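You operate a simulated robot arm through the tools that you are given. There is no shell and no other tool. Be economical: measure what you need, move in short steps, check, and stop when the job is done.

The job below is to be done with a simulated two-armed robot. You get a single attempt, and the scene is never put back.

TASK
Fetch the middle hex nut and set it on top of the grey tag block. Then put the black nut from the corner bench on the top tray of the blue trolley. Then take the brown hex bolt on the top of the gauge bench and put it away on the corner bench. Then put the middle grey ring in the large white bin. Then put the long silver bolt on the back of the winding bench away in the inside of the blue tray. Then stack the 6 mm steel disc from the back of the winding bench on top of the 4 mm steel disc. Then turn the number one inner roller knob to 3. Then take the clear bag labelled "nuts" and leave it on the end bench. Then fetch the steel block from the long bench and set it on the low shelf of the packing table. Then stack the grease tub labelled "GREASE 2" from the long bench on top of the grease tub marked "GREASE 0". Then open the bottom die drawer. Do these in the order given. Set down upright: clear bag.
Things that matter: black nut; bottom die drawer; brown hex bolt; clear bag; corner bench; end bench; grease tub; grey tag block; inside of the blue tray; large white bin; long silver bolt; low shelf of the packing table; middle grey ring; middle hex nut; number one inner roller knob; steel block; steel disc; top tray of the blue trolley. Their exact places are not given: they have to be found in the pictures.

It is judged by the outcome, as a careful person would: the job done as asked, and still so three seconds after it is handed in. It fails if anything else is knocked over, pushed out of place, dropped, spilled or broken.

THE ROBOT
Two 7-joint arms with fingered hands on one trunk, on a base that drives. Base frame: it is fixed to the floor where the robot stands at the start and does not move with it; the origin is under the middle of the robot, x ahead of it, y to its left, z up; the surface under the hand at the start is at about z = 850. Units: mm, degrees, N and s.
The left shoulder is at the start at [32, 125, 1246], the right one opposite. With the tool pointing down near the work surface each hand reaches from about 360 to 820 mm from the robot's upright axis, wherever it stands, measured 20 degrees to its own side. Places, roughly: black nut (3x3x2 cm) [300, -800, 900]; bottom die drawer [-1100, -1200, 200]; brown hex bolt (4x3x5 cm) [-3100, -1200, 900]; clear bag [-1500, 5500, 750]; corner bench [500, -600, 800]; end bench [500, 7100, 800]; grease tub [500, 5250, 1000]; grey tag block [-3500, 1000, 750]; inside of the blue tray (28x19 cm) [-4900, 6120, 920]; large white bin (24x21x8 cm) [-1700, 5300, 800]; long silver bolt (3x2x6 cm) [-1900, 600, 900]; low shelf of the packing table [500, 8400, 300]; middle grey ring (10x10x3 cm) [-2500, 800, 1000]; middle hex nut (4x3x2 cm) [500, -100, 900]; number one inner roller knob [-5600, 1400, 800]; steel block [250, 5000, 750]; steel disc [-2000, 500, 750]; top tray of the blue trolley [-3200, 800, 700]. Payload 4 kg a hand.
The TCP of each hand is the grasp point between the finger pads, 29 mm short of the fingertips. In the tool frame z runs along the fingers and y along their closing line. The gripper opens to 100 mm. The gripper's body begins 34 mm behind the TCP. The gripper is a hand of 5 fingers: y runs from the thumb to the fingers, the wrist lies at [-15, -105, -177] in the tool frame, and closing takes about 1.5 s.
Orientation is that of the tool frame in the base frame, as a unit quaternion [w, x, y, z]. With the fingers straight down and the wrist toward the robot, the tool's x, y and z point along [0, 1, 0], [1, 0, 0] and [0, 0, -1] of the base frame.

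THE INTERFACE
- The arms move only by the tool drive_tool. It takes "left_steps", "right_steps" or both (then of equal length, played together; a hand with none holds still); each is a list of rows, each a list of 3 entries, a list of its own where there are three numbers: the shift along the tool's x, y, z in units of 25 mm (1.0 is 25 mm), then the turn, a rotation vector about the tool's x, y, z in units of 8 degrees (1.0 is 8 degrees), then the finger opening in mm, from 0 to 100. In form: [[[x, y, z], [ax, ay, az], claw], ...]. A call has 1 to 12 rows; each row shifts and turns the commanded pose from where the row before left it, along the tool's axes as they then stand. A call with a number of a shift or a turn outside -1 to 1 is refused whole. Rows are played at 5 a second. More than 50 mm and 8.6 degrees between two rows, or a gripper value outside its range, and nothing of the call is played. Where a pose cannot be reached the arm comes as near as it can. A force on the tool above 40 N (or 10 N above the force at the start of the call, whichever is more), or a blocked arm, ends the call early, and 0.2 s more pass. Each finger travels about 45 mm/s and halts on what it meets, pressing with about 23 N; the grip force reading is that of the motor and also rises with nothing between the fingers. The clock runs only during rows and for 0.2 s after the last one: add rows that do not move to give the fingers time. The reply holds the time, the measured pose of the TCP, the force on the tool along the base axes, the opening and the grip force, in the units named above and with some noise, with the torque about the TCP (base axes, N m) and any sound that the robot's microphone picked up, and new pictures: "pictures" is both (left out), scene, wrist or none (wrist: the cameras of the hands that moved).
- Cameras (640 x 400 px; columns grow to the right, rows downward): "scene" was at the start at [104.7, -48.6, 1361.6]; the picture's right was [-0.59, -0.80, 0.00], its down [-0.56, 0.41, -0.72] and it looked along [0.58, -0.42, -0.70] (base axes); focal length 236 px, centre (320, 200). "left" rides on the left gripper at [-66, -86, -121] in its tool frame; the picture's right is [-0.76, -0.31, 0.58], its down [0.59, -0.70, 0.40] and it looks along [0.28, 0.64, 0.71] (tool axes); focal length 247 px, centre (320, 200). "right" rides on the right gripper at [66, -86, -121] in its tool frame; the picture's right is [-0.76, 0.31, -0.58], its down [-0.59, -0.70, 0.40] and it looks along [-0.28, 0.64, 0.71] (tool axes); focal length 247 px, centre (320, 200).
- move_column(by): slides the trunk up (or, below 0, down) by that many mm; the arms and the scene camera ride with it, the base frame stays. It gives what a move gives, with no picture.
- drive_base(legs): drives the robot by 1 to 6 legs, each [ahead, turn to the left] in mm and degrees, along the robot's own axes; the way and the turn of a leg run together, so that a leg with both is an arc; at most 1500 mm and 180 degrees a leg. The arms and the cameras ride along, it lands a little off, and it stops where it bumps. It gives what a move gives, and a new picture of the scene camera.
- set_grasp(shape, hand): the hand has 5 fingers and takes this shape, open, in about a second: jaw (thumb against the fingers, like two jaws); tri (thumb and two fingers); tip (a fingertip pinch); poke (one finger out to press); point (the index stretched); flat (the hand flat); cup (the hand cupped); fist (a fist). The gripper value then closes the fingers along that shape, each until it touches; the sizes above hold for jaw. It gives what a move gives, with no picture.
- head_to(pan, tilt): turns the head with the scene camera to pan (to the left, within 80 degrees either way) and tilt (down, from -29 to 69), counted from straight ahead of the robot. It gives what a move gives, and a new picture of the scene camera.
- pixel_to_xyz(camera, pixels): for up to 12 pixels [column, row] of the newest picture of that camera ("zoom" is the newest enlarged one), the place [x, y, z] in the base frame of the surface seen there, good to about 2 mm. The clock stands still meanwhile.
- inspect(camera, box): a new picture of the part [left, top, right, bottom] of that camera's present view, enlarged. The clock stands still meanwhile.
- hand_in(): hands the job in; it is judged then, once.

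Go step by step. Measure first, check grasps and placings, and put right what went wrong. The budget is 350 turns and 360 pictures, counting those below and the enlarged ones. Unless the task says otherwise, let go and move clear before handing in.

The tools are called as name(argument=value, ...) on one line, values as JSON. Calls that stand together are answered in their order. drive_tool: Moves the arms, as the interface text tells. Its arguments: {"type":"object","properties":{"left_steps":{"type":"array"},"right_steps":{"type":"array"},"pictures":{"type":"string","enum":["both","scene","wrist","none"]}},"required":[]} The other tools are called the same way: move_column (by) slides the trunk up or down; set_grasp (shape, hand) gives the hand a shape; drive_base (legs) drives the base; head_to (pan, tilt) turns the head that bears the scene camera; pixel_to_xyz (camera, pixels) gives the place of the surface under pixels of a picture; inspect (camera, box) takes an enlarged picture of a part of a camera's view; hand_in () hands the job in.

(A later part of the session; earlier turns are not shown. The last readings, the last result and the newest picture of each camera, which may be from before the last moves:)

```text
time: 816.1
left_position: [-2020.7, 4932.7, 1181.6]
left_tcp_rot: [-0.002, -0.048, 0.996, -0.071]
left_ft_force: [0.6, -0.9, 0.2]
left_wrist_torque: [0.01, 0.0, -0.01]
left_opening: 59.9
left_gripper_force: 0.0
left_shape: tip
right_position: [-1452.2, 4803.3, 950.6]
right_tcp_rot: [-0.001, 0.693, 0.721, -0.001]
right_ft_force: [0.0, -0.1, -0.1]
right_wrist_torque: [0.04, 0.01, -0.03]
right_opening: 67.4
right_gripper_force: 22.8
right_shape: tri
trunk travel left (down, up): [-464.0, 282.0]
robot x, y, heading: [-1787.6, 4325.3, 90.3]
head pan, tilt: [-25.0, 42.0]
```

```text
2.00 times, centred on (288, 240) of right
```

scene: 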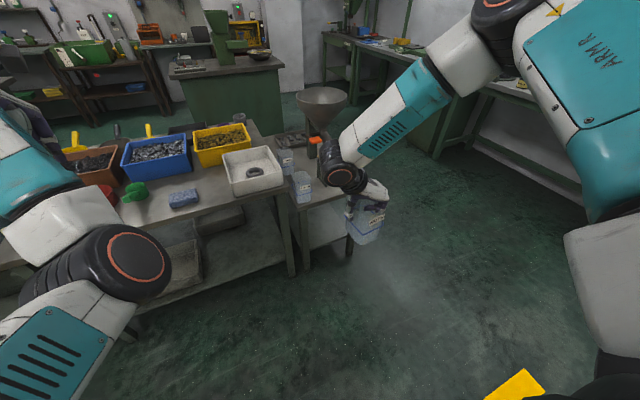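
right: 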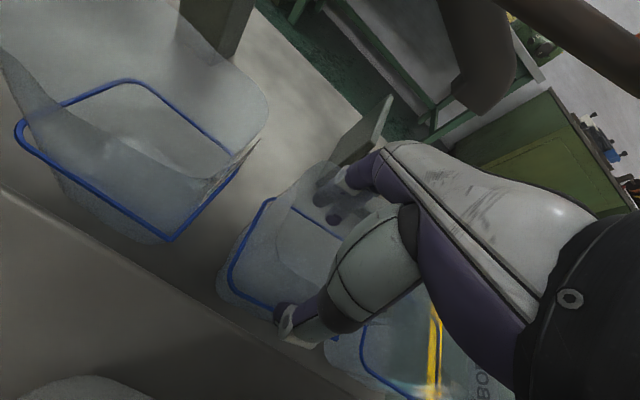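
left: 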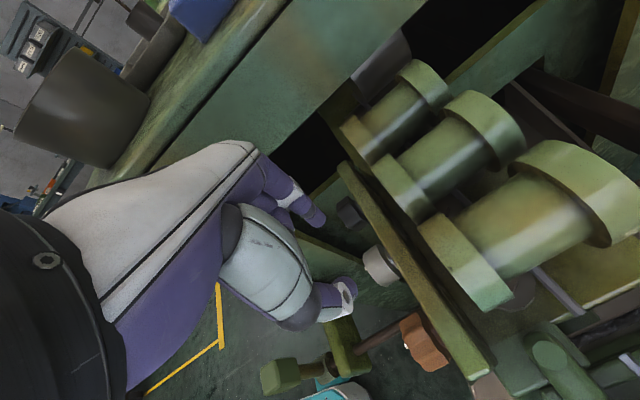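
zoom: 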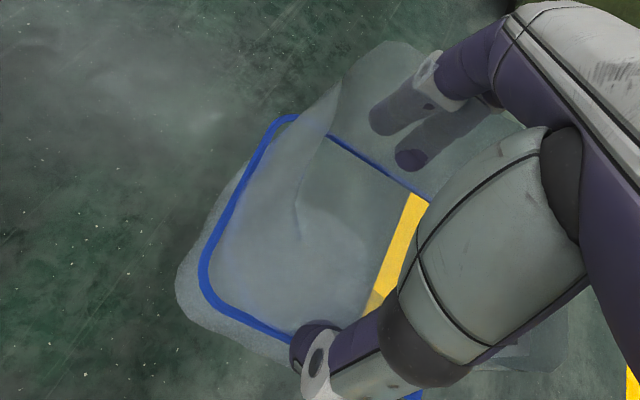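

The bag hangs upright. I drive round to the end bench: east, then north.

drive_base(legs=[[0, -90], [1290, 0], [0, 90], [1400, 0], [1250, 0]])

drive_base(legs=[[0, -90]])

head_to(pan=0, tilt=35)

```text
time: 842.9
left_position: [-835.1, 7676.7, 1181.9]
left_tcp_rot: [-0.002, -0.055, 0.996, -0.072]
left_ft_force: [-0.6, -0.8, -0.3]
left_wrist_torque: [-0.02, -0.01, 0.02]
left_opening: 60.1
left_gripper_force: 0.1
left_shape: tip
right_position: [-263.5, 7556.9, 950.2]
right_tcp_rot: [-0.001, 0.688, 0.726, -0.001]
right_ft_force: [0.0, -0.1, 0.0]
right_wrist_torque: [0.0, -0.02, -0.01]
right_opening: 67.3
right_gripper_force: 23.5
right_shape: tri
trunk travel left (down, up): [-464.0, 282.0]
robot x, y, heading: [-588.5, 7074.6, 91.3]
head pan, tilt: [-25.0, 42.0]
```

scene: 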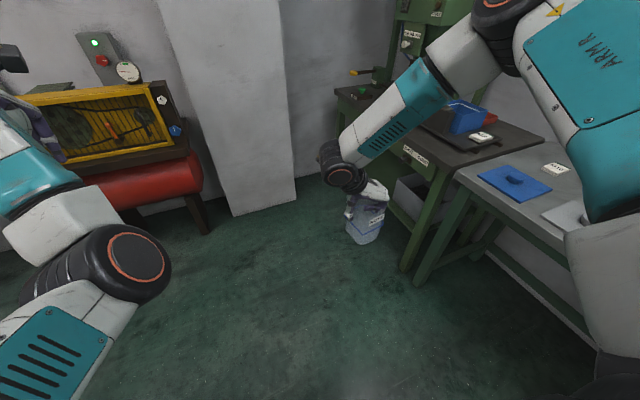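

```text
time: 846.0
left_position: [-205.4, 7602.3, 1183.8]
left_tcp_rot: [-0.04, 0.429, 0.901, -0.056]
left_ft_force: [1.1, -1.2, 0.4]
left_wrist_torque: [0.1, 0.03, 0.0]
left_opening: 60.1
left_gripper_force: 0.1
left_shape: tip
right_position: [-3.5, 7054.6, 949.0]
right_tcp_rot: [-0.003, 0.952, 0.305, 0.001]
right_ft_force: [0.0, -1.4, -0.4]
right_wrist_torque: [0.06, -0.01, 0.04]
right_opening: 65.9
right_gripper_force: 22.8
right_shape: tri
trunk travel left (down, up): [-464.0, 282.0]
robot x, y, heading: [-586.0, 7076.6, 44.7]
head pan, tilt: [-25.0, 42.0]
stopped in leg 1: the robot was blocked; the commanded pose is now the measured one
```

scene: 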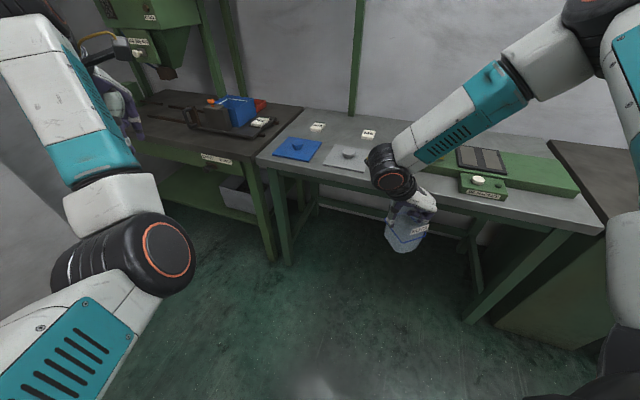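

```text
time: 846.9
left_position: [-208.5, 7609.7, 1180.4]
left_tcp_rot: [-0.038, 0.428, 0.901, -0.059]
left_ft_force: [1.0, 0.0, -0.5]
left_wrist_torque: [0.02, 0.01, -0.02]
left_opening: 60.1
left_gripper_force: 0.0
left_shape: tip
right_position: [-5.0, 7061.5, 949.9]
right_tcp_rot: [-0.001, 0.952, 0.307, 0.001]
right_ft_force: [0.0, 0.6, -0.7]
right_wrist_torque: [0.02, 0.02, 0.03]
right_opening: 65.6
right_gripper_force: 22.3
right_shape: tri
trunk travel left (down, up): [-464.0, 282.0]
robot x, y, heading: [-588.6, 7074.6, 44.8]
head pan, tilt: [0.0, 35.0]
```

scene: 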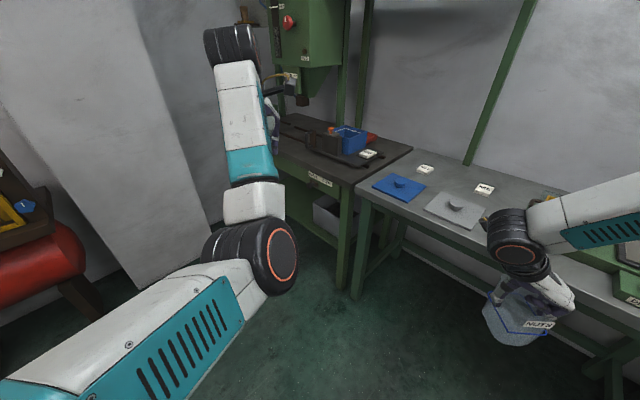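

The turn was blocked. I measure the bench edges and the bag's position.

pixel_to_xyz(camera="scene", pixels=[[365, 195], [480, 250], [580, 300], [400, 190], [450, 210], [425, 170], [485, 190], [505, 330], [500, 300], [330, 210], [520, 245]])

head_to(pan=-60, tilt=45)

```text
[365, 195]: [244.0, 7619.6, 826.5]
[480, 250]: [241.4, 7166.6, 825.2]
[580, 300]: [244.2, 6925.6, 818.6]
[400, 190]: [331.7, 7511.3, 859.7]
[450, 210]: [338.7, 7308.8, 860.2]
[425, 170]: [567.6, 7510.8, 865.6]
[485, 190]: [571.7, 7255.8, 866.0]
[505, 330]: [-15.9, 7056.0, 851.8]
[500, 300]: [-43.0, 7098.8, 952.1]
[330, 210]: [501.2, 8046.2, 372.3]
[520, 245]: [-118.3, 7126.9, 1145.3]
```

```text
time: 848.2
left_position: [-209.3, 7610.3, 1180.7]
left_tcp_rot: [-0.037, 0.427, 0.901, -0.06]
left_ft_force: [-1.1, -0.5, -0.4]
left_wrist_torque: [0.01, 0.01, -0.01]
left_opening: 59.8
left_gripper_force: 0.0
left_shape: tip
right_position: [-4.7, 7061.9, 950.9]
right_tcp_rot: [-0.001, 0.952, 0.306, 0.002]
right_ft_force: [0.3, 0.3, -0.1]
right_wrist_torque: [0.03, -0.03, 0.02]
right_opening: 66.0
right_gripper_force: 22.6
right_shape: tri
trunk travel left (down, up): [-464.0, 282.0]
robot x, y, heading: [-585.3, 7076.6, 44.8]
head pan, tilt: [-60.0, 45.0]
```

scene: 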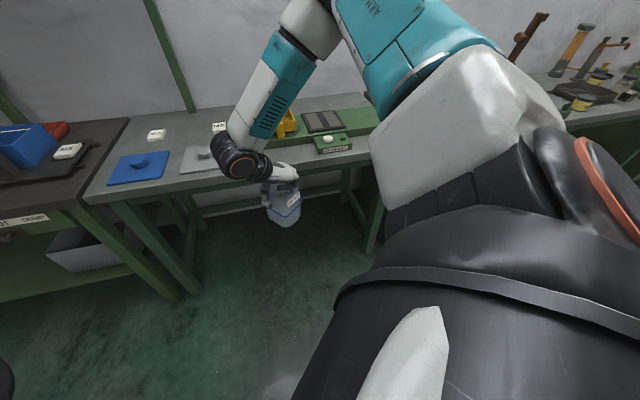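

The left elbow probably meets the green cabinet behind. I move 150 ahead and finish the turn.

drive_base(legs=[[150, 0], [0, -44.8]])

head_to(pan=-15, tilt=42)

```text
time: 851.6
left_position: [163.7, 7302.9, 1181.5]
left_tcp_rot: [-0.057, 0.736, 0.673, -0.041]
left_ft_force: [0.3, -0.4, 0.3]
left_wrist_torque: [-0.01, -0.01, -0.02]
left_opening: 60.1
left_gripper_force: 0.2
left_shape: tip
right_position: [-71.7, 6768.6, 950.9]
right_tcp_rot: [-0.001, 0.997, -0.075, 0.003]
right_ft_force: [-0.4, -0.7, -0.2]
right_wrist_torque: [0.03, -0.01, 0.01]
right_opening: 66.0
right_gripper_force: 23.1
right_shape: tri
trunk travel left (down, up): [-464.0, 282.0]
robot x, y, heading: [-477.5, 7182.3, 0.2]
head pan, tilt: [-60.0, 45.0]
```

scene: 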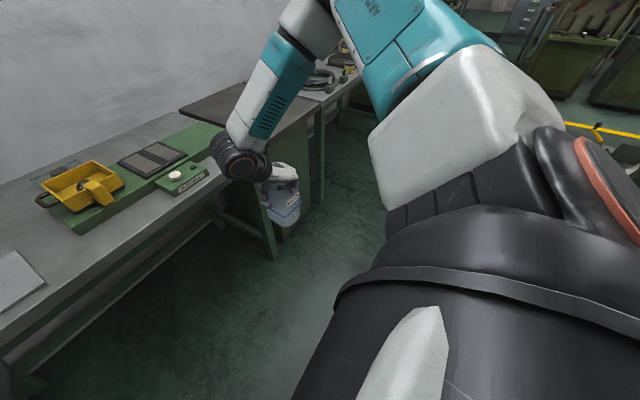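

```text
time: 852.8
left_position: [164.2, 7302.4, 1181.1]
left_tcp_rot: [-0.057, 0.736, 0.674, -0.04]
left_ft_force: [0.2, 0.4, 0.1]
left_wrist_torque: [0.01, -0.02, -0.01]
left_opening: 60.1
left_gripper_force: 0.0
left_shape: tip
right_position: [-71.9, 6768.0, 950.8]
right_tcp_rot: [0.0, 0.997, -0.075, 0.002]
right_ft_force: [0.2, 0.5, -0.5]
right_wrist_torque: [-0.02, 0.01, -0.01]
right_opening: 66.1
right_gripper_force: 23.5
right_shape: tri
trunk travel left (down, up): [-464.0, 282.0]
robot x, y, heading: [-477.7, 7186.1, 0.3]
head pan, tilt: [-15.0, 42.0]
```

scene: 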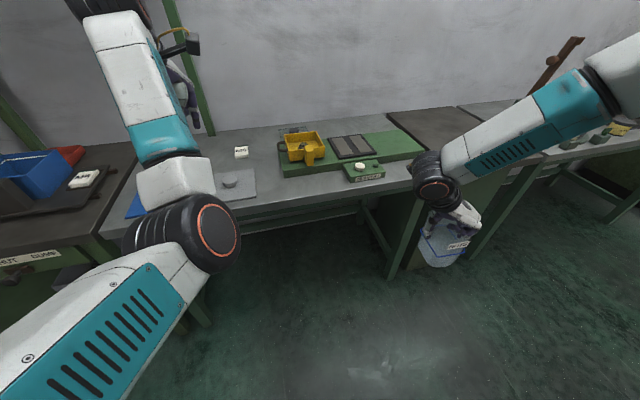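

pixel_to_xyz(camera="scene", pixels=[[262, 185], [265, 165], [275, 195], [290, 168], [280, 178], [345, 175], [252, 180], [385, 170], [400, 185], [410, 160]])

inspect(camera="scene", box=[190, 110, 446, 230])

```text
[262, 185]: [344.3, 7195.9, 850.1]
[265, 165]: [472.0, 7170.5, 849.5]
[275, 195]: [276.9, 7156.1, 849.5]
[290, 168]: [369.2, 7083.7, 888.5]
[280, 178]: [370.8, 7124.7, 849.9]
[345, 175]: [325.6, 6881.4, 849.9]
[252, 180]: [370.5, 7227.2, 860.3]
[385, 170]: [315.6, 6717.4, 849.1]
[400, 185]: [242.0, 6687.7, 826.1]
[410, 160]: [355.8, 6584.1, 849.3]
```

```text
2.50 times, centred on (318, 170) of scene
```

zoom: 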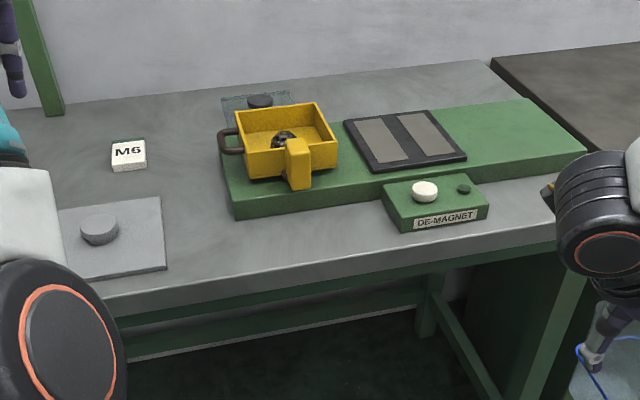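

The free strip is at about (400,7165). I turn the right hand back to a forward yaw (bag stays upright) and retract the left hand.

drive_tool(left_steps=[[[0, -1, 0], [0, 0, 0], 60], [[0, -1, 0], [0, 0, 0], 60], [[0, -1, 0], [0, 0, 0], 60], [[0, -1, 0], [0, 0, 0], 60], [[0, -1, 0], [0, 0, 0], 60], [[0, -1, 0], [0, 0, 0], 60], [[0, 0, 0], [0, 0, 0], 60], [[0, 0, 0], [0, 0, 0], 60], [[0, 0, 0], [0, 0, 0], 60], [[0, 0, 0], [0, 0, 0], 60], [[0, 0, 0], [0, 0, 0], 60], [[0, 0, 0], [0, 0, 0], 60]], right_steps=[[[0, 0, 0], [0, 0, -1], 30], [[0, 0, 0], [0, 0, -1], 30], [[0, 0, 0], [0, 0, -1], 30], [[0, 0, 0], [0, 0, -1], 30], [[0, 0, 0], [0, 0, -1], 30], [[0, 0, 0], [0, 0, -1], 30], [[0, 0, 0], [0, 0, -1], 30], [[0, 0, 0], [0, 0, -1], 30], [[0, 0, 0], [0, 0, -1], 30], [[0, 0, 0], [0, 0, -1], 30], [[0, 0, 0], [0, 0, -1], 30], [[0, 0, 0], [0, 0, -1], 30]], pictures="none")

drive_base(legs=[[0, 21.3], [440, 0], [0, -21.3]])

head_to(pan=-20, tilt=50)

```text
time: 855.4
left_position: [115.1, 7321.1, 1167.2]
left_tcp_rot: [-0.056, 0.736, 0.674, -0.04]
left_ft_force: [0.1, 0.1, -0.1]
left_wrist_torque: [0.0, -0.02, -0.01]
left_opening: 59.8
left_gripper_force: 0.0
left_shape: tip
left hand out of reach, approached as far as the arm can: row 2, 3, 4, 5, 6
right_position: [-70.7, 6767.5, 949.3]
right_tcp_rot: [0.0, 0.722, 0.692, 0.002]
right_ft_force: [-0.5, -0.2, -0.4]
right_wrist_torque: [-0.02, -0.02, -0.02]
right_opening: 65.6
right_gripper_force: 22.9
right_shape: tri
trunk travel left (down, up): [-464.0, 282.0]
robot x, y, heading: [-476.2, 7182.3, 0.3]
head pan, tilt: [-15.0, 42.0]
```

```text
time: 858.4
left_position: [283.3, 7625.5, 1167.8]
left_tcp_rot: [-0.047, 0.601, 0.796, -0.049]
left_ft_force: [-0.1, 0.3, -0.4]
left_wrist_torque: [-0.02, 0.0, 0.05]
left_opening: 59.9
left_gripper_force: 0.0
left_shape: tip
right_position: [304.0, 7045.2, 950.7]
right_tcp_rot: [-0.005, 0.584, 0.812, 0.002]
right_ft_force: [-16.1, -2.8, 15.3]
right_wrist_torque: [-0.49, 0.06, -0.9]
right_opening: 64.9
right_gripper_force: 23.0
right_shape: tri
trunk travel left (down, up): [-464.0, 282.0]
robot x, y, heading: [-217.4, 7287.5, 21.3]
head pan, tilt: [-15.0, 42.0]
stopped in leg 2: the force on the tool passed its limit at 75 N (the readings are from after the stop); the commanded pose is now the measured one
```

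scene: 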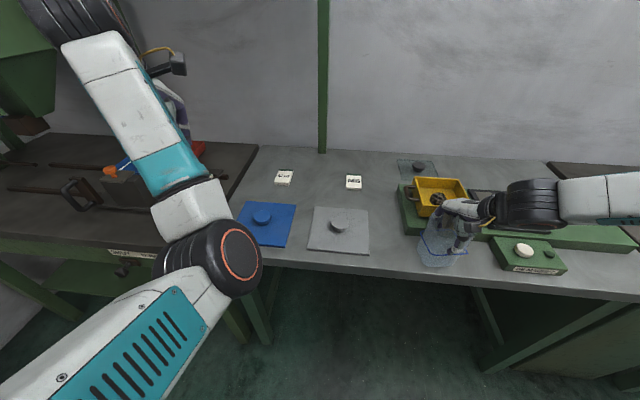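

```text
time: 859.1
left_position: [283.0, 7625.7, 1169.3]
left_tcp_rot: [-0.046, 0.6, 0.797, -0.048]
left_ft_force: [-0.2, 0.3, 0.0]
left_wrist_torque: [-0.02, 0.03, 0.02]
left_opening: 60.1
left_gripper_force: 0.0
left_shape: tip
right_position: [305.3, 7045.0, 950.9]
right_tcp_rot: [-0.005, 0.583, 0.812, 0.003]
right_ft_force: [-23.1, -2.2, 14.3]
right_wrist_torque: [-0.55, 0.01, -1.08]
right_opening: 64.9
right_gripper_force: 22.9
right_shape: tri
trunk travel left (down, up): [-464.0, 282.0]
robot x, y, heading: [-214.7, 7285.6, 21.1]
head pan, tilt: [-20.0, 50.0]
```

scene: 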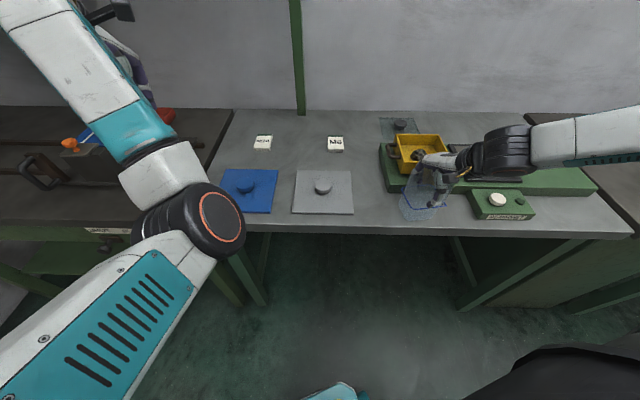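

The bag's bottom ran against the green board. I back off at once and raise the trunk.

drive_base(legs=[[-80, 0]])

move_column(by=130)

inspect(camera="scene", box=[320, 90, 620, 270])

inspect(camera="right", box=[160, 140, 416, 340])

```text
time: 860.2
left_position: [212.5, 7596.7, 1168.5]
left_tcp_rot: [-0.047, 0.601, 0.797, -0.049]
left_ft_force: [-0.5, -0.5, -0.3]
left_wrist_torque: [0.04, 0.01, 0.0]
left_opening: 59.7
left_gripper_force: 0.0
left_shape: tip
right_position: [235.1, 7016.2, 950.9]
right_tcp_rot: [-0.002, 0.583, 0.812, 0.003]
right_ft_force: [-0.8, 0.3, 16.3]
right_wrist_torque: [-0.77, -0.14, -0.03]
right_opening: 65.8
right_gripper_force: 23.4
right_shape: tri
trunk travel left (down, up): [-464.0, 282.0]
robot x, y, heading: [-289.5, 7255.8, 21.4]
head pan, tilt: [-20.0, 50.0]
```

scene: 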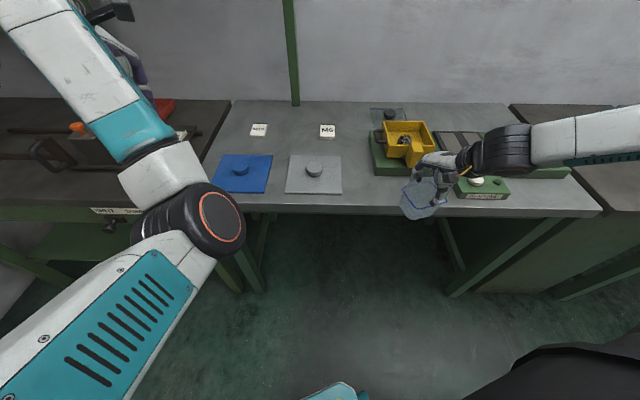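

```text
time: 861.8
left_position: [213.7, 7596.1, 1297.4]
left_tcp_rot: [-0.049, 0.6, 0.797, -0.049]
left_ft_force: [0.0, 0.1, 0.1]
left_wrist_torque: [0.01, 0.0, 0.0]
left_opening: 60.1
left_gripper_force: 0.1
left_shape: tip
right_position: [236.1, 7016.3, 1078.8]
right_tcp_rot: [-0.005, 0.583, 0.812, 0.002]
right_ft_force: [0.6, -0.1, 0.1]
right_wrist_torque: [-0.01, -0.01, -0.02]
right_opening: 65.9
right_gripper_force: 22.8
right_shape: tri
trunk travel left (down, up): [-594.0, 152.0]
robot x, y, heading: [-290.4, 7257.3, 21.1]
head pan, tilt: [-20.0, 50.0]
```

```text
2.13 times, centred on (470, 180) of scene
```

zoom: 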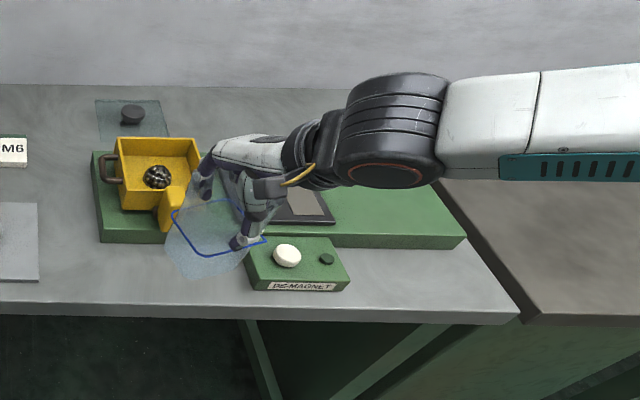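

```text
2.00 times, centred on (288, 240) of right
```

zoom: 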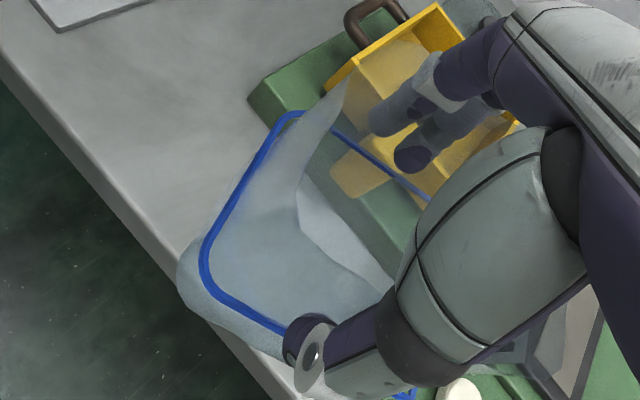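

Nothing visibly moved. With the bag now well above everything, I finish the approach.

drive_base(legs=[[240, 0], [0, -21]])

inspect(camera="scene", box=[250, 100, 570, 300])

```text
time: 864.7
left_position: [526.5, 7484.7, 1298.4]
left_tcp_rot: [-0.055, 0.734, 0.676, -0.039]
left_ft_force: [0.4, -1.2, 0.2]
left_wrist_torque: [0.02, 0.03, -0.05]
left_opening: 60.2
left_gripper_force: 0.0
left_shape: tip
right_position: [342.9, 6935.1, 1080.0]
right_tcp_rot: [-0.004, 0.72, 0.694, 0.004]
right_ft_force: [0.7, 0.3, -0.6]
right_wrist_torque: [0.01, 0.01, 0.01]
right_opening: 65.8
right_gripper_force: 23.1
right_shape: tri
trunk travel left (down, up): [-594.0, 152.0]
robot x, y, heading: [-61.1, 7351.7, 0.3]
head pan, tilt: [-20.0, 50.0]
```

scene: 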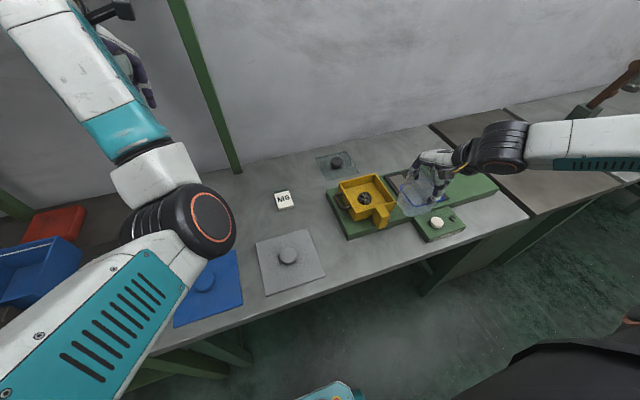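

```text
2.00 times, centred on (410, 200) of scene
```

zoom: 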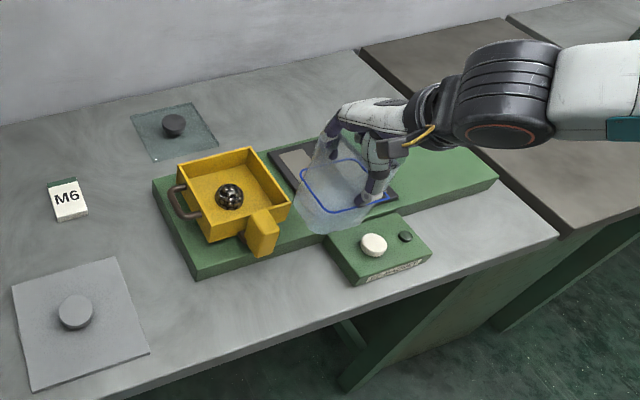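

pixel_to_xyz(camera="zoom", pixels=[[150, 240], [130, 280], [192, 275], [155, 185], [148, 350], [115, 260], [170, 200], [120, 215], [200, 300], [180, 245], [330, 185]])

```text
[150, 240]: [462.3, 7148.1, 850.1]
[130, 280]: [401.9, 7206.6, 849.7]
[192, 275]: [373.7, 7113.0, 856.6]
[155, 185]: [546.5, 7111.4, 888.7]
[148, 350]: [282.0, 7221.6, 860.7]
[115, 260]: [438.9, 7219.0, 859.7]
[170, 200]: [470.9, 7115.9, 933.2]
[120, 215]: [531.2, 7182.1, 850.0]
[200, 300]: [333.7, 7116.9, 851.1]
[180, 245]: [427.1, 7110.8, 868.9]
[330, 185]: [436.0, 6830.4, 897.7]
```

The gap between pad (y 7220) and board (y 7113) takes the bag at (390,7167). I move over it at height.

drive_tool(right_steps=[[[0.934, 0.153, 0], [0, 0, 0], 30], [[0.934, 0.153, 0], [0, 0, 0], 30], [[0.934, 0.153, 0], [0, 0, 0], 30], [[0.934, 0.153, 0], [0, 0, 0], 30], [[0.934, 0.153, 0], [0, 0, 0], 30], [[0.934, 0.153, 0], [0, 0, 0], 30], [[0.934, 0.153, 0], [0, 0, 0], 30], [[0.934, 0.153, 0], [0, 0, 0], 30], [[0.934, 0.153, 0], [0, 0, 0], 30], [[0.934, 0.153, 0], [0, 0, 0], 30], [[0, 0, 0], [0, 0, 0], 30]], pictures="both")

inspect(camera="scene", box=[220, 110, 440, 310])

```text
time: 867.1
left_position: [527.9, 7484.9, 1298.1]
left_tcp_rot: [-0.056, 0.734, 0.676, -0.04]
left_ft_force: [-0.6, 0.0, -0.3]
left_wrist_torque: [0.05, -0.02, -0.05]
left_opening: 59.9
left_gripper_force: 0.1
left_shape: tip
right_position: [389.6, 7169.2, 1080.8]
right_tcp_rot: [-0.004, 0.72, 0.694, 0.004]
right_ft_force: [-0.3, -0.2, 0.0]
right_wrist_torque: [0.02, -0.02, 0.01]
right_opening: 65.8
right_gripper_force: 22.8
right_shape: tri
trunk travel left (down, up): [-594.0, 152.0]
robot x, y, heading: [-64.0, 7343.5, 0.5]
head pan, tilt: [-20.0, 50.0]
```

scene: 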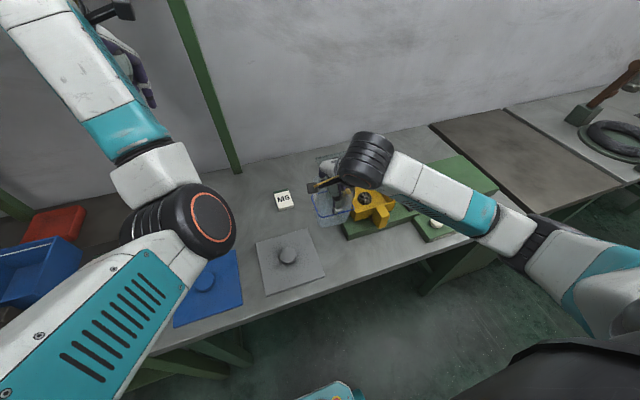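
right: 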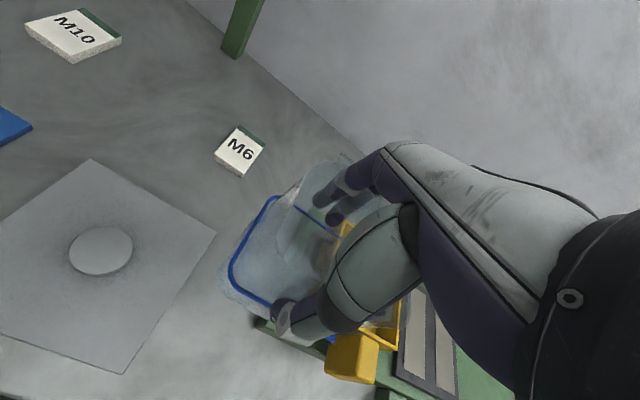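

```text
2.00 times, centred on (330, 210) of scene
```

zoom: 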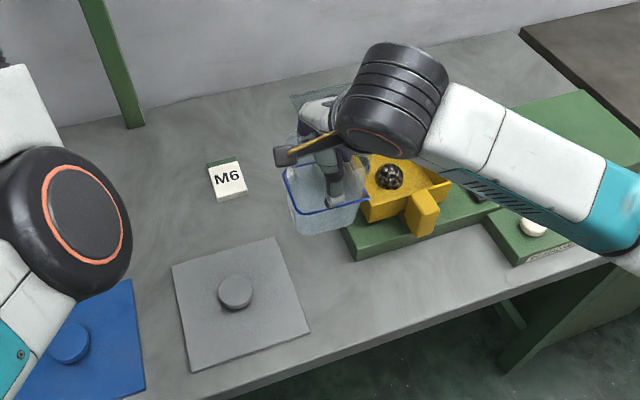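

pixel_to_xyz(camera="right", pixels=[[271, 199], [232, 265], [240, 288], [272, 305], [320, 225], [225, 280], [300, 180], [255, 305]])

pixel_to_xyz(camera="zoom", pixels=[[300, 212], [360, 200], [288, 180], [300, 228], [345, 230], [330, 215]])

```text
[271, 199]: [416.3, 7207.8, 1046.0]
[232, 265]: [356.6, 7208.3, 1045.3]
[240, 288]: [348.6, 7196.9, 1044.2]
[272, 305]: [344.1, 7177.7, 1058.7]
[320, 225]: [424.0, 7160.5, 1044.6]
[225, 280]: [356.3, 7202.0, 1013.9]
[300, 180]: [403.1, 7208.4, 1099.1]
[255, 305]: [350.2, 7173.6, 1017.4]
```

```text
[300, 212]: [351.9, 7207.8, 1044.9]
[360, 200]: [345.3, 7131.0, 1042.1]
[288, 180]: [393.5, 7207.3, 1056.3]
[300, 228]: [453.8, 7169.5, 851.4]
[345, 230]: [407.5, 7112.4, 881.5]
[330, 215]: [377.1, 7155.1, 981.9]
```

The bag is level, spanning y 7131–7208. I lower it into the gap (contact expected at TCP ≈ 950).

drive_tool(right_steps=[[[-0.12, 0, 1], [0, 0, 0], 30], [[0, 0, 1], [0, 0, 0], 30], [[0, 0, 1], [0, 0, 0], 30], [[0, 0, 1], [0, 0, 0], 30], [[0, 0, 0.8], [0, 0, 0], 30], [[0, 0, 0.2], [0, 0, 0], 30], [[0, 0, 0.1], [0, 0, 0], 30], [[0, 0, 0], [0, 0, 0], 30]], pictures="wrist")

```text
time: 868.9
left_position: [527.6, 7485.0, 1296.3]
left_tcp_rot: [-0.055, 0.734, 0.676, -0.04]
left_ft_force: [1.0, 0.2, -0.1]
left_wrist_torque: [0.05, -0.02, 0.01]
left_opening: 59.9
left_gripper_force: 0.1
left_shape: tip
right_position: [389.9, 7165.1, 954.5]
right_tcp_rot: [-0.004, 0.72, 0.694, 0.004]
right_ft_force: [-0.8, 0.0, -1.2]
right_wrist_torque: [0.0, 0.03, 0.0]
right_opening: 65.9
right_gripper_force: 22.8
right_shape: tri
trunk travel left (down, up): [-594.0, 152.0]
robot x, y, heading: [-60.3, 7348.7, 0.4]
head pan, tilt: [-20.0, 50.0]
```

right: 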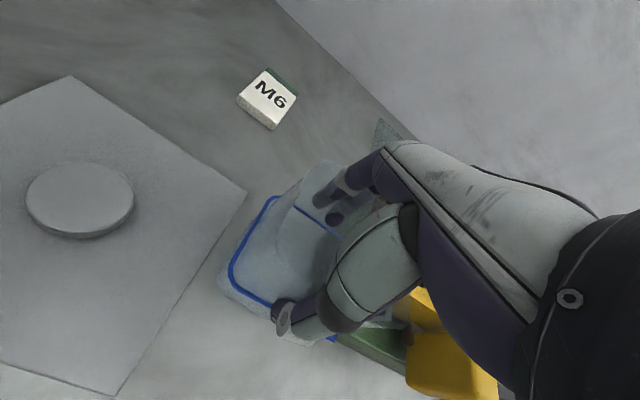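

It fits the gap. I lower to contact, then open and rise.

drive_tool(right_steps=[[[0, 0, 0.08], [0, 0, 0], 30], [[0, 0, 0.08], [0, 0, 0], 30], [[0, 0, 0.06], [0, 0, 0], 30], [[0, 0, 0], [0, 0, 0], 30]], pictures="none")

drive_tool(right_steps=[[[0, 0, 0], [0, 0, 0], 70], [[0, 0, 0], [0, 0, 0], 80], [[0, 0, 0], [0, 0, 0], 90], [[0, 0, 0], [0, 0, 0], 95], [[0, 0, 0], [0, 0, 0], 95], [[0, 0, -0.5], [0, 0, 0], 95], [[0, 0, -1], [0, 0, 0], 95], [[0, 0, -1], [0, 0, 0], 95], [[0, 0, -1], [0, 0, 0], 95], [[0, 0, -1], [0, 0, 0], 95], [[0, 0, -1], [0, 0, 0], 95], [[0, 0, -1], [0, 0, 0], 95]], pictures="wrist")

inspect(camera="scene", box=[220, 110, 440, 310])

```text
time: 869.9
left_position: [526.9, 7486.5, 1297.9]
left_tcp_rot: [-0.057, 0.733, 0.676, -0.04]
left_ft_force: [-0.5, -0.5, -0.4]
left_wrist_torque: [0.02, -0.01, -0.01]
left_opening: 59.9
left_gripper_force: 0.2
left_shape: tip
right_position: [390.8, 7166.4, 952.0]
right_tcp_rot: [-0.001, 0.72, 0.694, 0.005]
right_ft_force: [1.5, 0.8, 15.5]
right_wrist_torque: [-0.65, 0.4, 0.06]
right_opening: 65.8
right_gripper_force: 22.3
right_shape: tri
trunk travel left (down, up): [-594.0, 152.0]
robot x, y, heading: [-60.3, 7345.4, 0.6]
head pan, tilt: [-20.0, 50.0]
```

```text
time: 872.5
left_position: [527.9, 7486.3, 1296.5]
left_tcp_rot: [-0.056, 0.734, 0.676, -0.04]
left_ft_force: [0.0, 0.3, -0.6]
left_wrist_torque: [0.0, 0.0, 0.0]
left_opening: 60.0
left_gripper_force: 0.1
left_shape: tip
right_position: [390.7, 7164.0, 1109.8]
right_tcp_rot: [-0.004, 0.72, 0.694, 0.002]
right_ft_force: [-0.1, -0.6, -1.2]
right_wrist_torque: [0.01, -0.01, -0.02]
right_opening: 94.7
right_gripper_force: 0.1
right_shape: tri
trunk travel left (down, up): [-594.0, 152.0]
robot x, y, heading: [-61.4, 7345.7, 0.4]
head pan, tilt: [-20.0, 50.0]
```

right: 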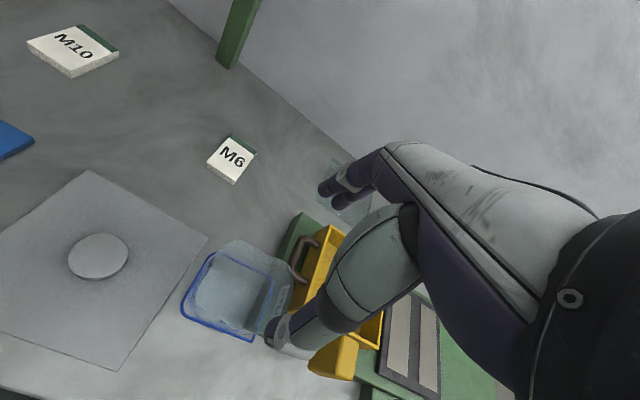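

```text
2.00 times, centred on (330, 210) of scene
```

zoom: 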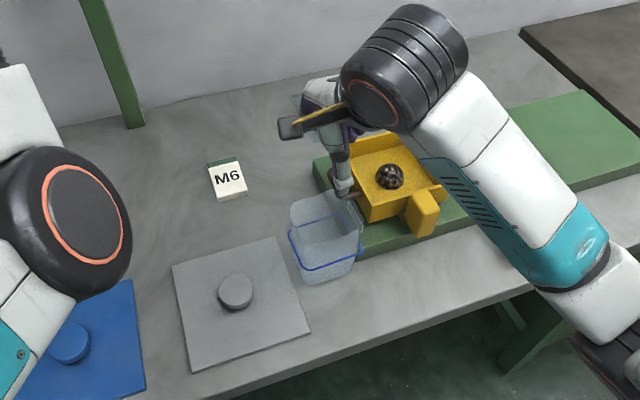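

The bag stands upright on the end bench. Next the steel block: I drive south and face the long bench.

drive_base(legs=[[-360, 0], [0, -90], [1400, 0], [700, 0], [0, 90]])

head_to(pan=0, tilt=30)

```text
time: 892.8
left_position: [135.0, 5387.7, 1297.4]
left_tcp_rot: [-0.055, 0.732, 0.678, -0.039]
left_ft_force: [-0.2, 0.4, 0.5]
left_wrist_torque: [-0.02, -0.05, 0.02]
left_opening: 60.0
left_gripper_force: 0.1
left_shape: tip
right_position: [0.0, 5066.3, 1110.4]
right_tcp_rot: [-0.003, 0.718, 0.697, 0.002]
right_ft_force: [0.5, 0.3, -0.1]
right_wrist_torque: [0.02, 0.0, 0.02]
right_opening: 95.0
right_gripper_force: 0.0
right_shape: tri
trunk travel left (down, up): [-594.0, 152.0]
robot x, y, heading: [-453.8, 5240.2, 1.0]
head pan, tilt: [-20.0, 50.0]
```

scene: 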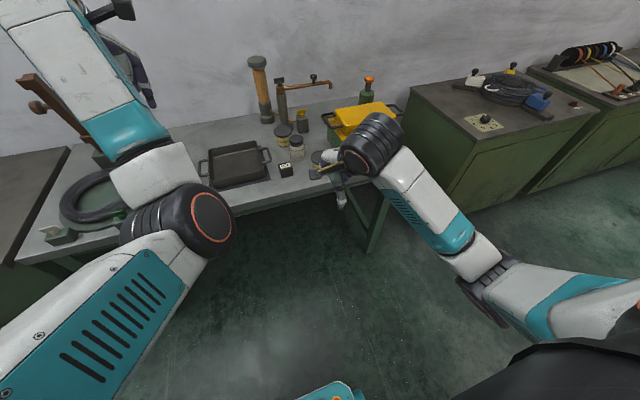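

```text
time: 893.6
left_position: [134.8, 5388.1, 1297.2]
left_tcp_rot: [-0.056, 0.732, 0.678, -0.04]
left_ft_force: [-0.5, -0.2, 0.3]
left_wrist_torque: [-0.04, 0.0, 0.02]
left_opening: 60.0
left_gripper_force: 0.1
left_shape: tip
right_position: [-0.4, 5065.9, 1110.8]
right_tcp_rot: [-0.004, 0.717, 0.697, 0.002]
right_ft_force: [0.1, -0.2, -0.2]
right_wrist_torque: [0.05, 0.0, 0.02]
right_opening: 94.6
right_gripper_force: 0.0
right_shape: tri
trunk travel left (down, up): [-594.0, 152.0]
robot x, y, heading: [-458.3, 5247.5, 1.1]
head pan, tilt: [0.0, 30.0]
```

scene: 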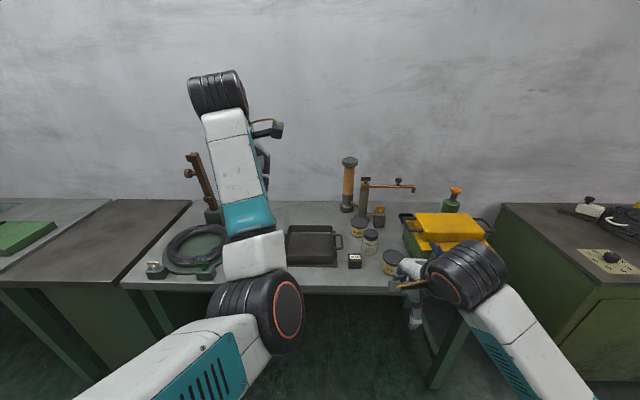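

inspect(camera="scene", box=[280, 180, 488, 310])

pixel_to_xyz(camera="scene", pixels=[[354, 256], [354, 264], [357, 222], [371, 234], [391, 256], [380, 212], [330, 290], [340, 240], [350, 180], [430, 220], [310, 245], [400, 295]])

```text
3.08 times, centred on (384, 245) of scene
```

zoom: 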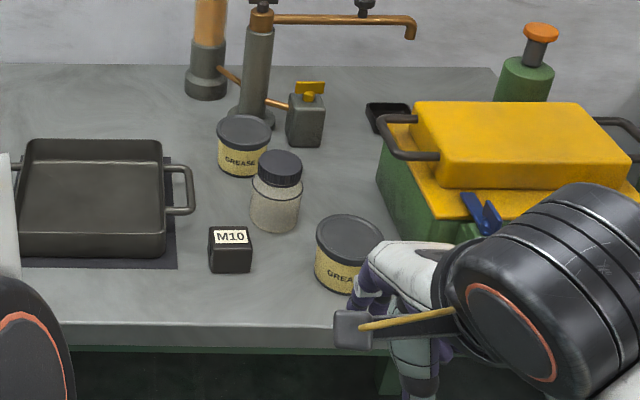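

```text
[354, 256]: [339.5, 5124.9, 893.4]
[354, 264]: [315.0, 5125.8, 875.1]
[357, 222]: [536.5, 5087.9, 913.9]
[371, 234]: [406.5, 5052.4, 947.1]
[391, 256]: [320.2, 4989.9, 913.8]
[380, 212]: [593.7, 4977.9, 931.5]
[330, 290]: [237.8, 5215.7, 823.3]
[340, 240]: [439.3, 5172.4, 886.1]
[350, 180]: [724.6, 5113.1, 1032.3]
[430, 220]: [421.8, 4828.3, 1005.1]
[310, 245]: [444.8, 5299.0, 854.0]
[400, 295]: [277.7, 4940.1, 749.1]
```

The dark block labelled "M10" at (335,5125) is the likely steel block; two grease tubs stand at (536,5088) and (320,4990). I look at the whole bench more closely to be sure.

drive_tool(left_steps=[[[1, 0, 0], [0, 0, 0], 60], [[1, 0, 0], [0, 0, 0], 60], [[1, 0, 0], [0, 0, 0], 60], [[1, 0, 0], [0, 0, 0], 60], [[1, 0, 0], [0, 0, 0], 60], [[1, 0, 0], [0, 0, 0], 60]], right_steps=[[[-1, 0, 0], [0, 0, 0], 95], [[-1, 0, 0], [0, 0, 0], 95], [[-1, 0, 0], [0, 0, 0], 95], [[-1, 0, 0], [0, 0, 0], 95], [[-1, 0, 0], [0, 0, 0], 95], [[-1, 0, 0], [0, 0, 0], 95]], pictures="scene")

inspect(camera="scene", box=[100, 160, 490, 400])

inspect(camera="scene", box=[336, 205, 416, 285])

```text
time: 895.0
left_position: [146.3, 5537.7, 1299.2]
left_tcp_rot: [-0.056, 0.732, 0.678, -0.04]
left_ft_force: [-0.5, 0.7, -0.4]
left_wrist_torque: [-0.01, -0.01, 0.0]
left_opening: 60.1
left_gripper_force: 0.0
left_shape: tip
right_position: [-5.6, 4915.2, 1108.1]
right_tcp_rot: [-0.003, 0.717, 0.697, 0.004]
right_ft_force: [0.0, 0.1, 0.3]
right_wrist_torque: [0.04, 0.01, 0.03]
right_opening: 94.9
right_gripper_force: 0.1
right_shape: tri
trunk travel left (down, up): [-594.0, 152.0]
robot x, y, heading: [-454.5, 5244.7, 0.9]
head pan, tilt: [0.0, 30.0]
```

scene: 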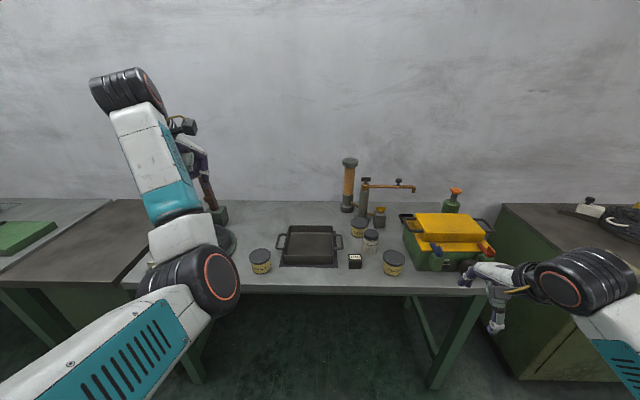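

```text
1.64 times, centred on (295, 280) of scene
```

zoom: 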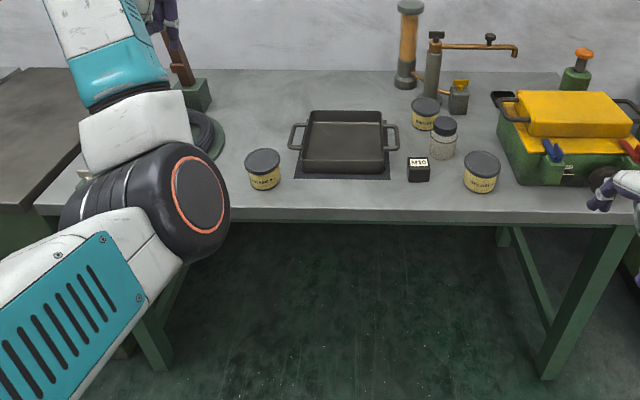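

```text
5.00 times, centred on (376, 245) of scene
```

zoom: 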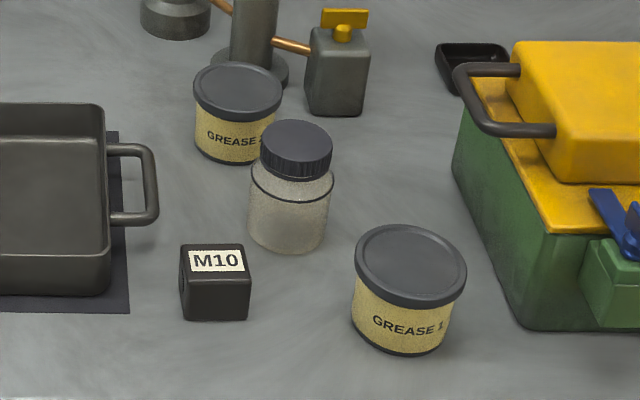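

inspect(camera="scene", box=[240, 240, 280, 280])

inspect(camera="scene", box=[340, 212, 376, 240])

pixel_to_xyz(camera="scene", pixels=[[260, 253], [260, 272], [357, 222], [371, 234], [394, 255], [355, 257], [348, 262], [362, 262], [355, 268], [310, 262], [340, 240], [282, 240]])

```text
10.00 times, centred on (260, 260) of scene
```

zoom: 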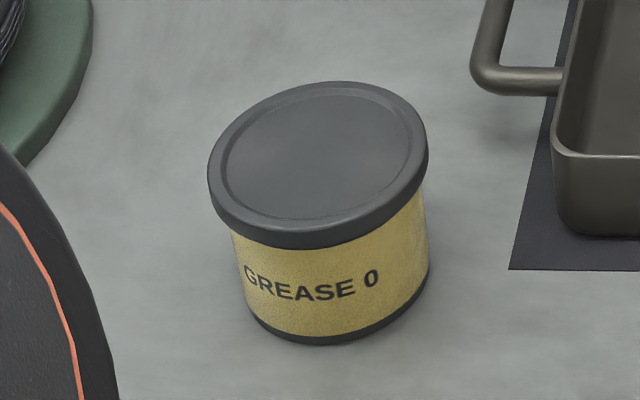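

```text
14.29 times, centred on (358, 226) of scene
```

zoom: 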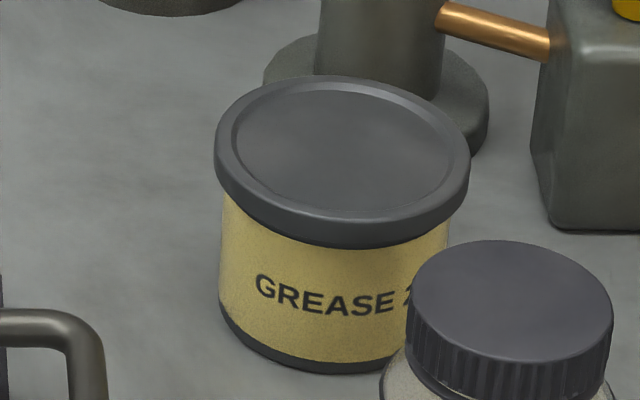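

```text
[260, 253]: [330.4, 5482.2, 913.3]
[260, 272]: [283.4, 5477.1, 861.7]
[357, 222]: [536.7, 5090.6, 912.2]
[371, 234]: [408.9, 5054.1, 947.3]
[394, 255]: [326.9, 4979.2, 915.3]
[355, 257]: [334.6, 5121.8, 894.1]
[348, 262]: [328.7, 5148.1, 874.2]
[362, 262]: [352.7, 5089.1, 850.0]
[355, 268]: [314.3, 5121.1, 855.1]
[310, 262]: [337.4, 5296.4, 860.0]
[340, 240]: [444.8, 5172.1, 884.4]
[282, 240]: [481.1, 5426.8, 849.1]
```

GREASE 0 is at (330,5482) and GREASE 2 at (536,5090). First the steel block at (335,5122): I approach it for the right hand.

drive_base(legs=[[0, 14], [345, 0], [0, -15]])

move_column(by=-130)

head_to(pan=-20, tilt=50)

```text
time: 899.0
left_position: [477.7, 5608.1, 1299.4]
left_tcp_rot: [-0.056, 0.739, 0.67, -0.039]
left_ft_force: [-0.5, -0.5, -0.1]
left_wrist_torque: [0.02, 0.01, 0.01]
left_opening: 60.0
left_gripper_force: 0.0
left_shape: tip
right_position: [313.5, 4991.1, 1108.7]
right_tcp_rot: [-0.002, 0.725, 0.688, 0.004]
right_ft_force: [0.1, -0.2, 0.4]
right_wrist_torque: [0.04, 0.0, -0.02]
right_opening: 94.8
right_gripper_force: 0.1
right_shape: tri
trunk travel left (down, up): [-594.0, 152.0]
robot x, y, heading: [-125.2, 5331.2, -0.4]
head pan, tilt: [0.0, 30.0]
```

scene: 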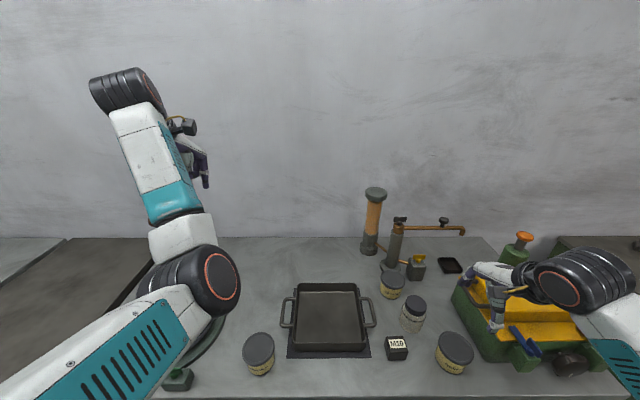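

```text
time: 900.6
left_position: [478.1, 5609.6, 1170.4]
left_tcp_rot: [-0.055, 0.739, 0.671, -0.039]
left_ft_force: [0.0, -0.7, 0.4]
left_wrist_torque: [-0.02, -0.02, -0.01]
left_opening: 60.1
left_gripper_force: 0.1
left_shape: tip
right_position: [313.4, 4991.5, 979.6]
right_tcp_rot: [-0.003, 0.726, 0.688, 0.003]
right_ft_force: [-0.7, -0.1, -0.2]
right_wrist_torque: [0.02, 0.01, -0.01]
right_opening: 95.0
right_gripper_force: 0.0
right_shape: tri
trunk travel left (down, up): [-464.0, 282.0]
robot x, y, heading: [-131.8, 5331.5, -0.4]
head pan, tilt: [0.0, 30.0]
```

```text
time: 901.4
left_position: [478.1, 5609.0, 1170.2]
left_tcp_rot: [-0.057, 0.739, 0.67, -0.04]
left_ft_force: [-0.2, -0.2, 0.4]
left_wrist_torque: [0.02, -0.03, 0.0]
left_opening: 60.1
left_gripper_force: 0.0
left_shape: tip
right_position: [312.9, 4992.9, 978.4]
right_tcp_rot: [-0.004, 0.725, 0.688, 0.004]
right_ft_force: [-0.5, 0.5, 0.9]
right_wrist_torque: [0.01, -0.01, 0.03]
right_opening: 95.2
right_gripper_force: 0.0
right_shape: tri
trunk travel left (down, up): [-464.0, 282.0]
robot x, y, heading: [-127.1, 5335.2, -0.3]
head pan, tilt: [-20.0, 50.0]
```

scene: 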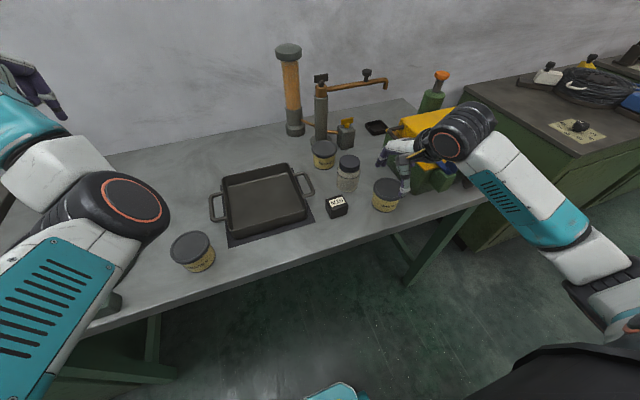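

inspect(camera="scene", box=[305, 180, 369, 230])

pixel_to_xyz(camera="zoom", pixels=[[245, 165], [345, 165], [385, 205], [280, 225], [315, 190], [285, 275], [385, 250], [235, 180]])

```text
8.00 times, centred on (337, 205) of scene
```

zoom: 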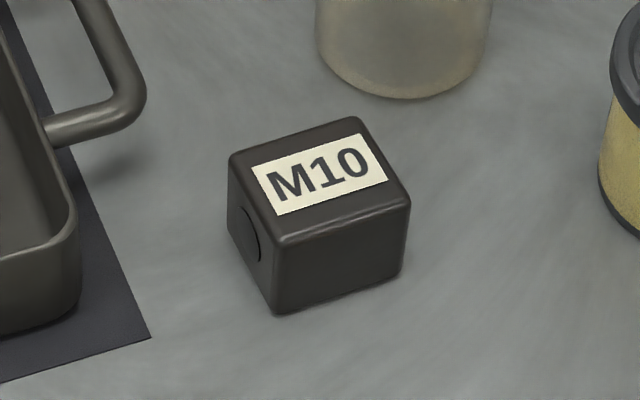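

```text
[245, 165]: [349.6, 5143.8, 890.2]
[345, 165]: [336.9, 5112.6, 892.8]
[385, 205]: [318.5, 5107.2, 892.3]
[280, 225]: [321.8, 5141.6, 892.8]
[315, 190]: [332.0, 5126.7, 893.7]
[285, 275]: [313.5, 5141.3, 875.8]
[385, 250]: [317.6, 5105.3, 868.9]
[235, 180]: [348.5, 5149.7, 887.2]
```

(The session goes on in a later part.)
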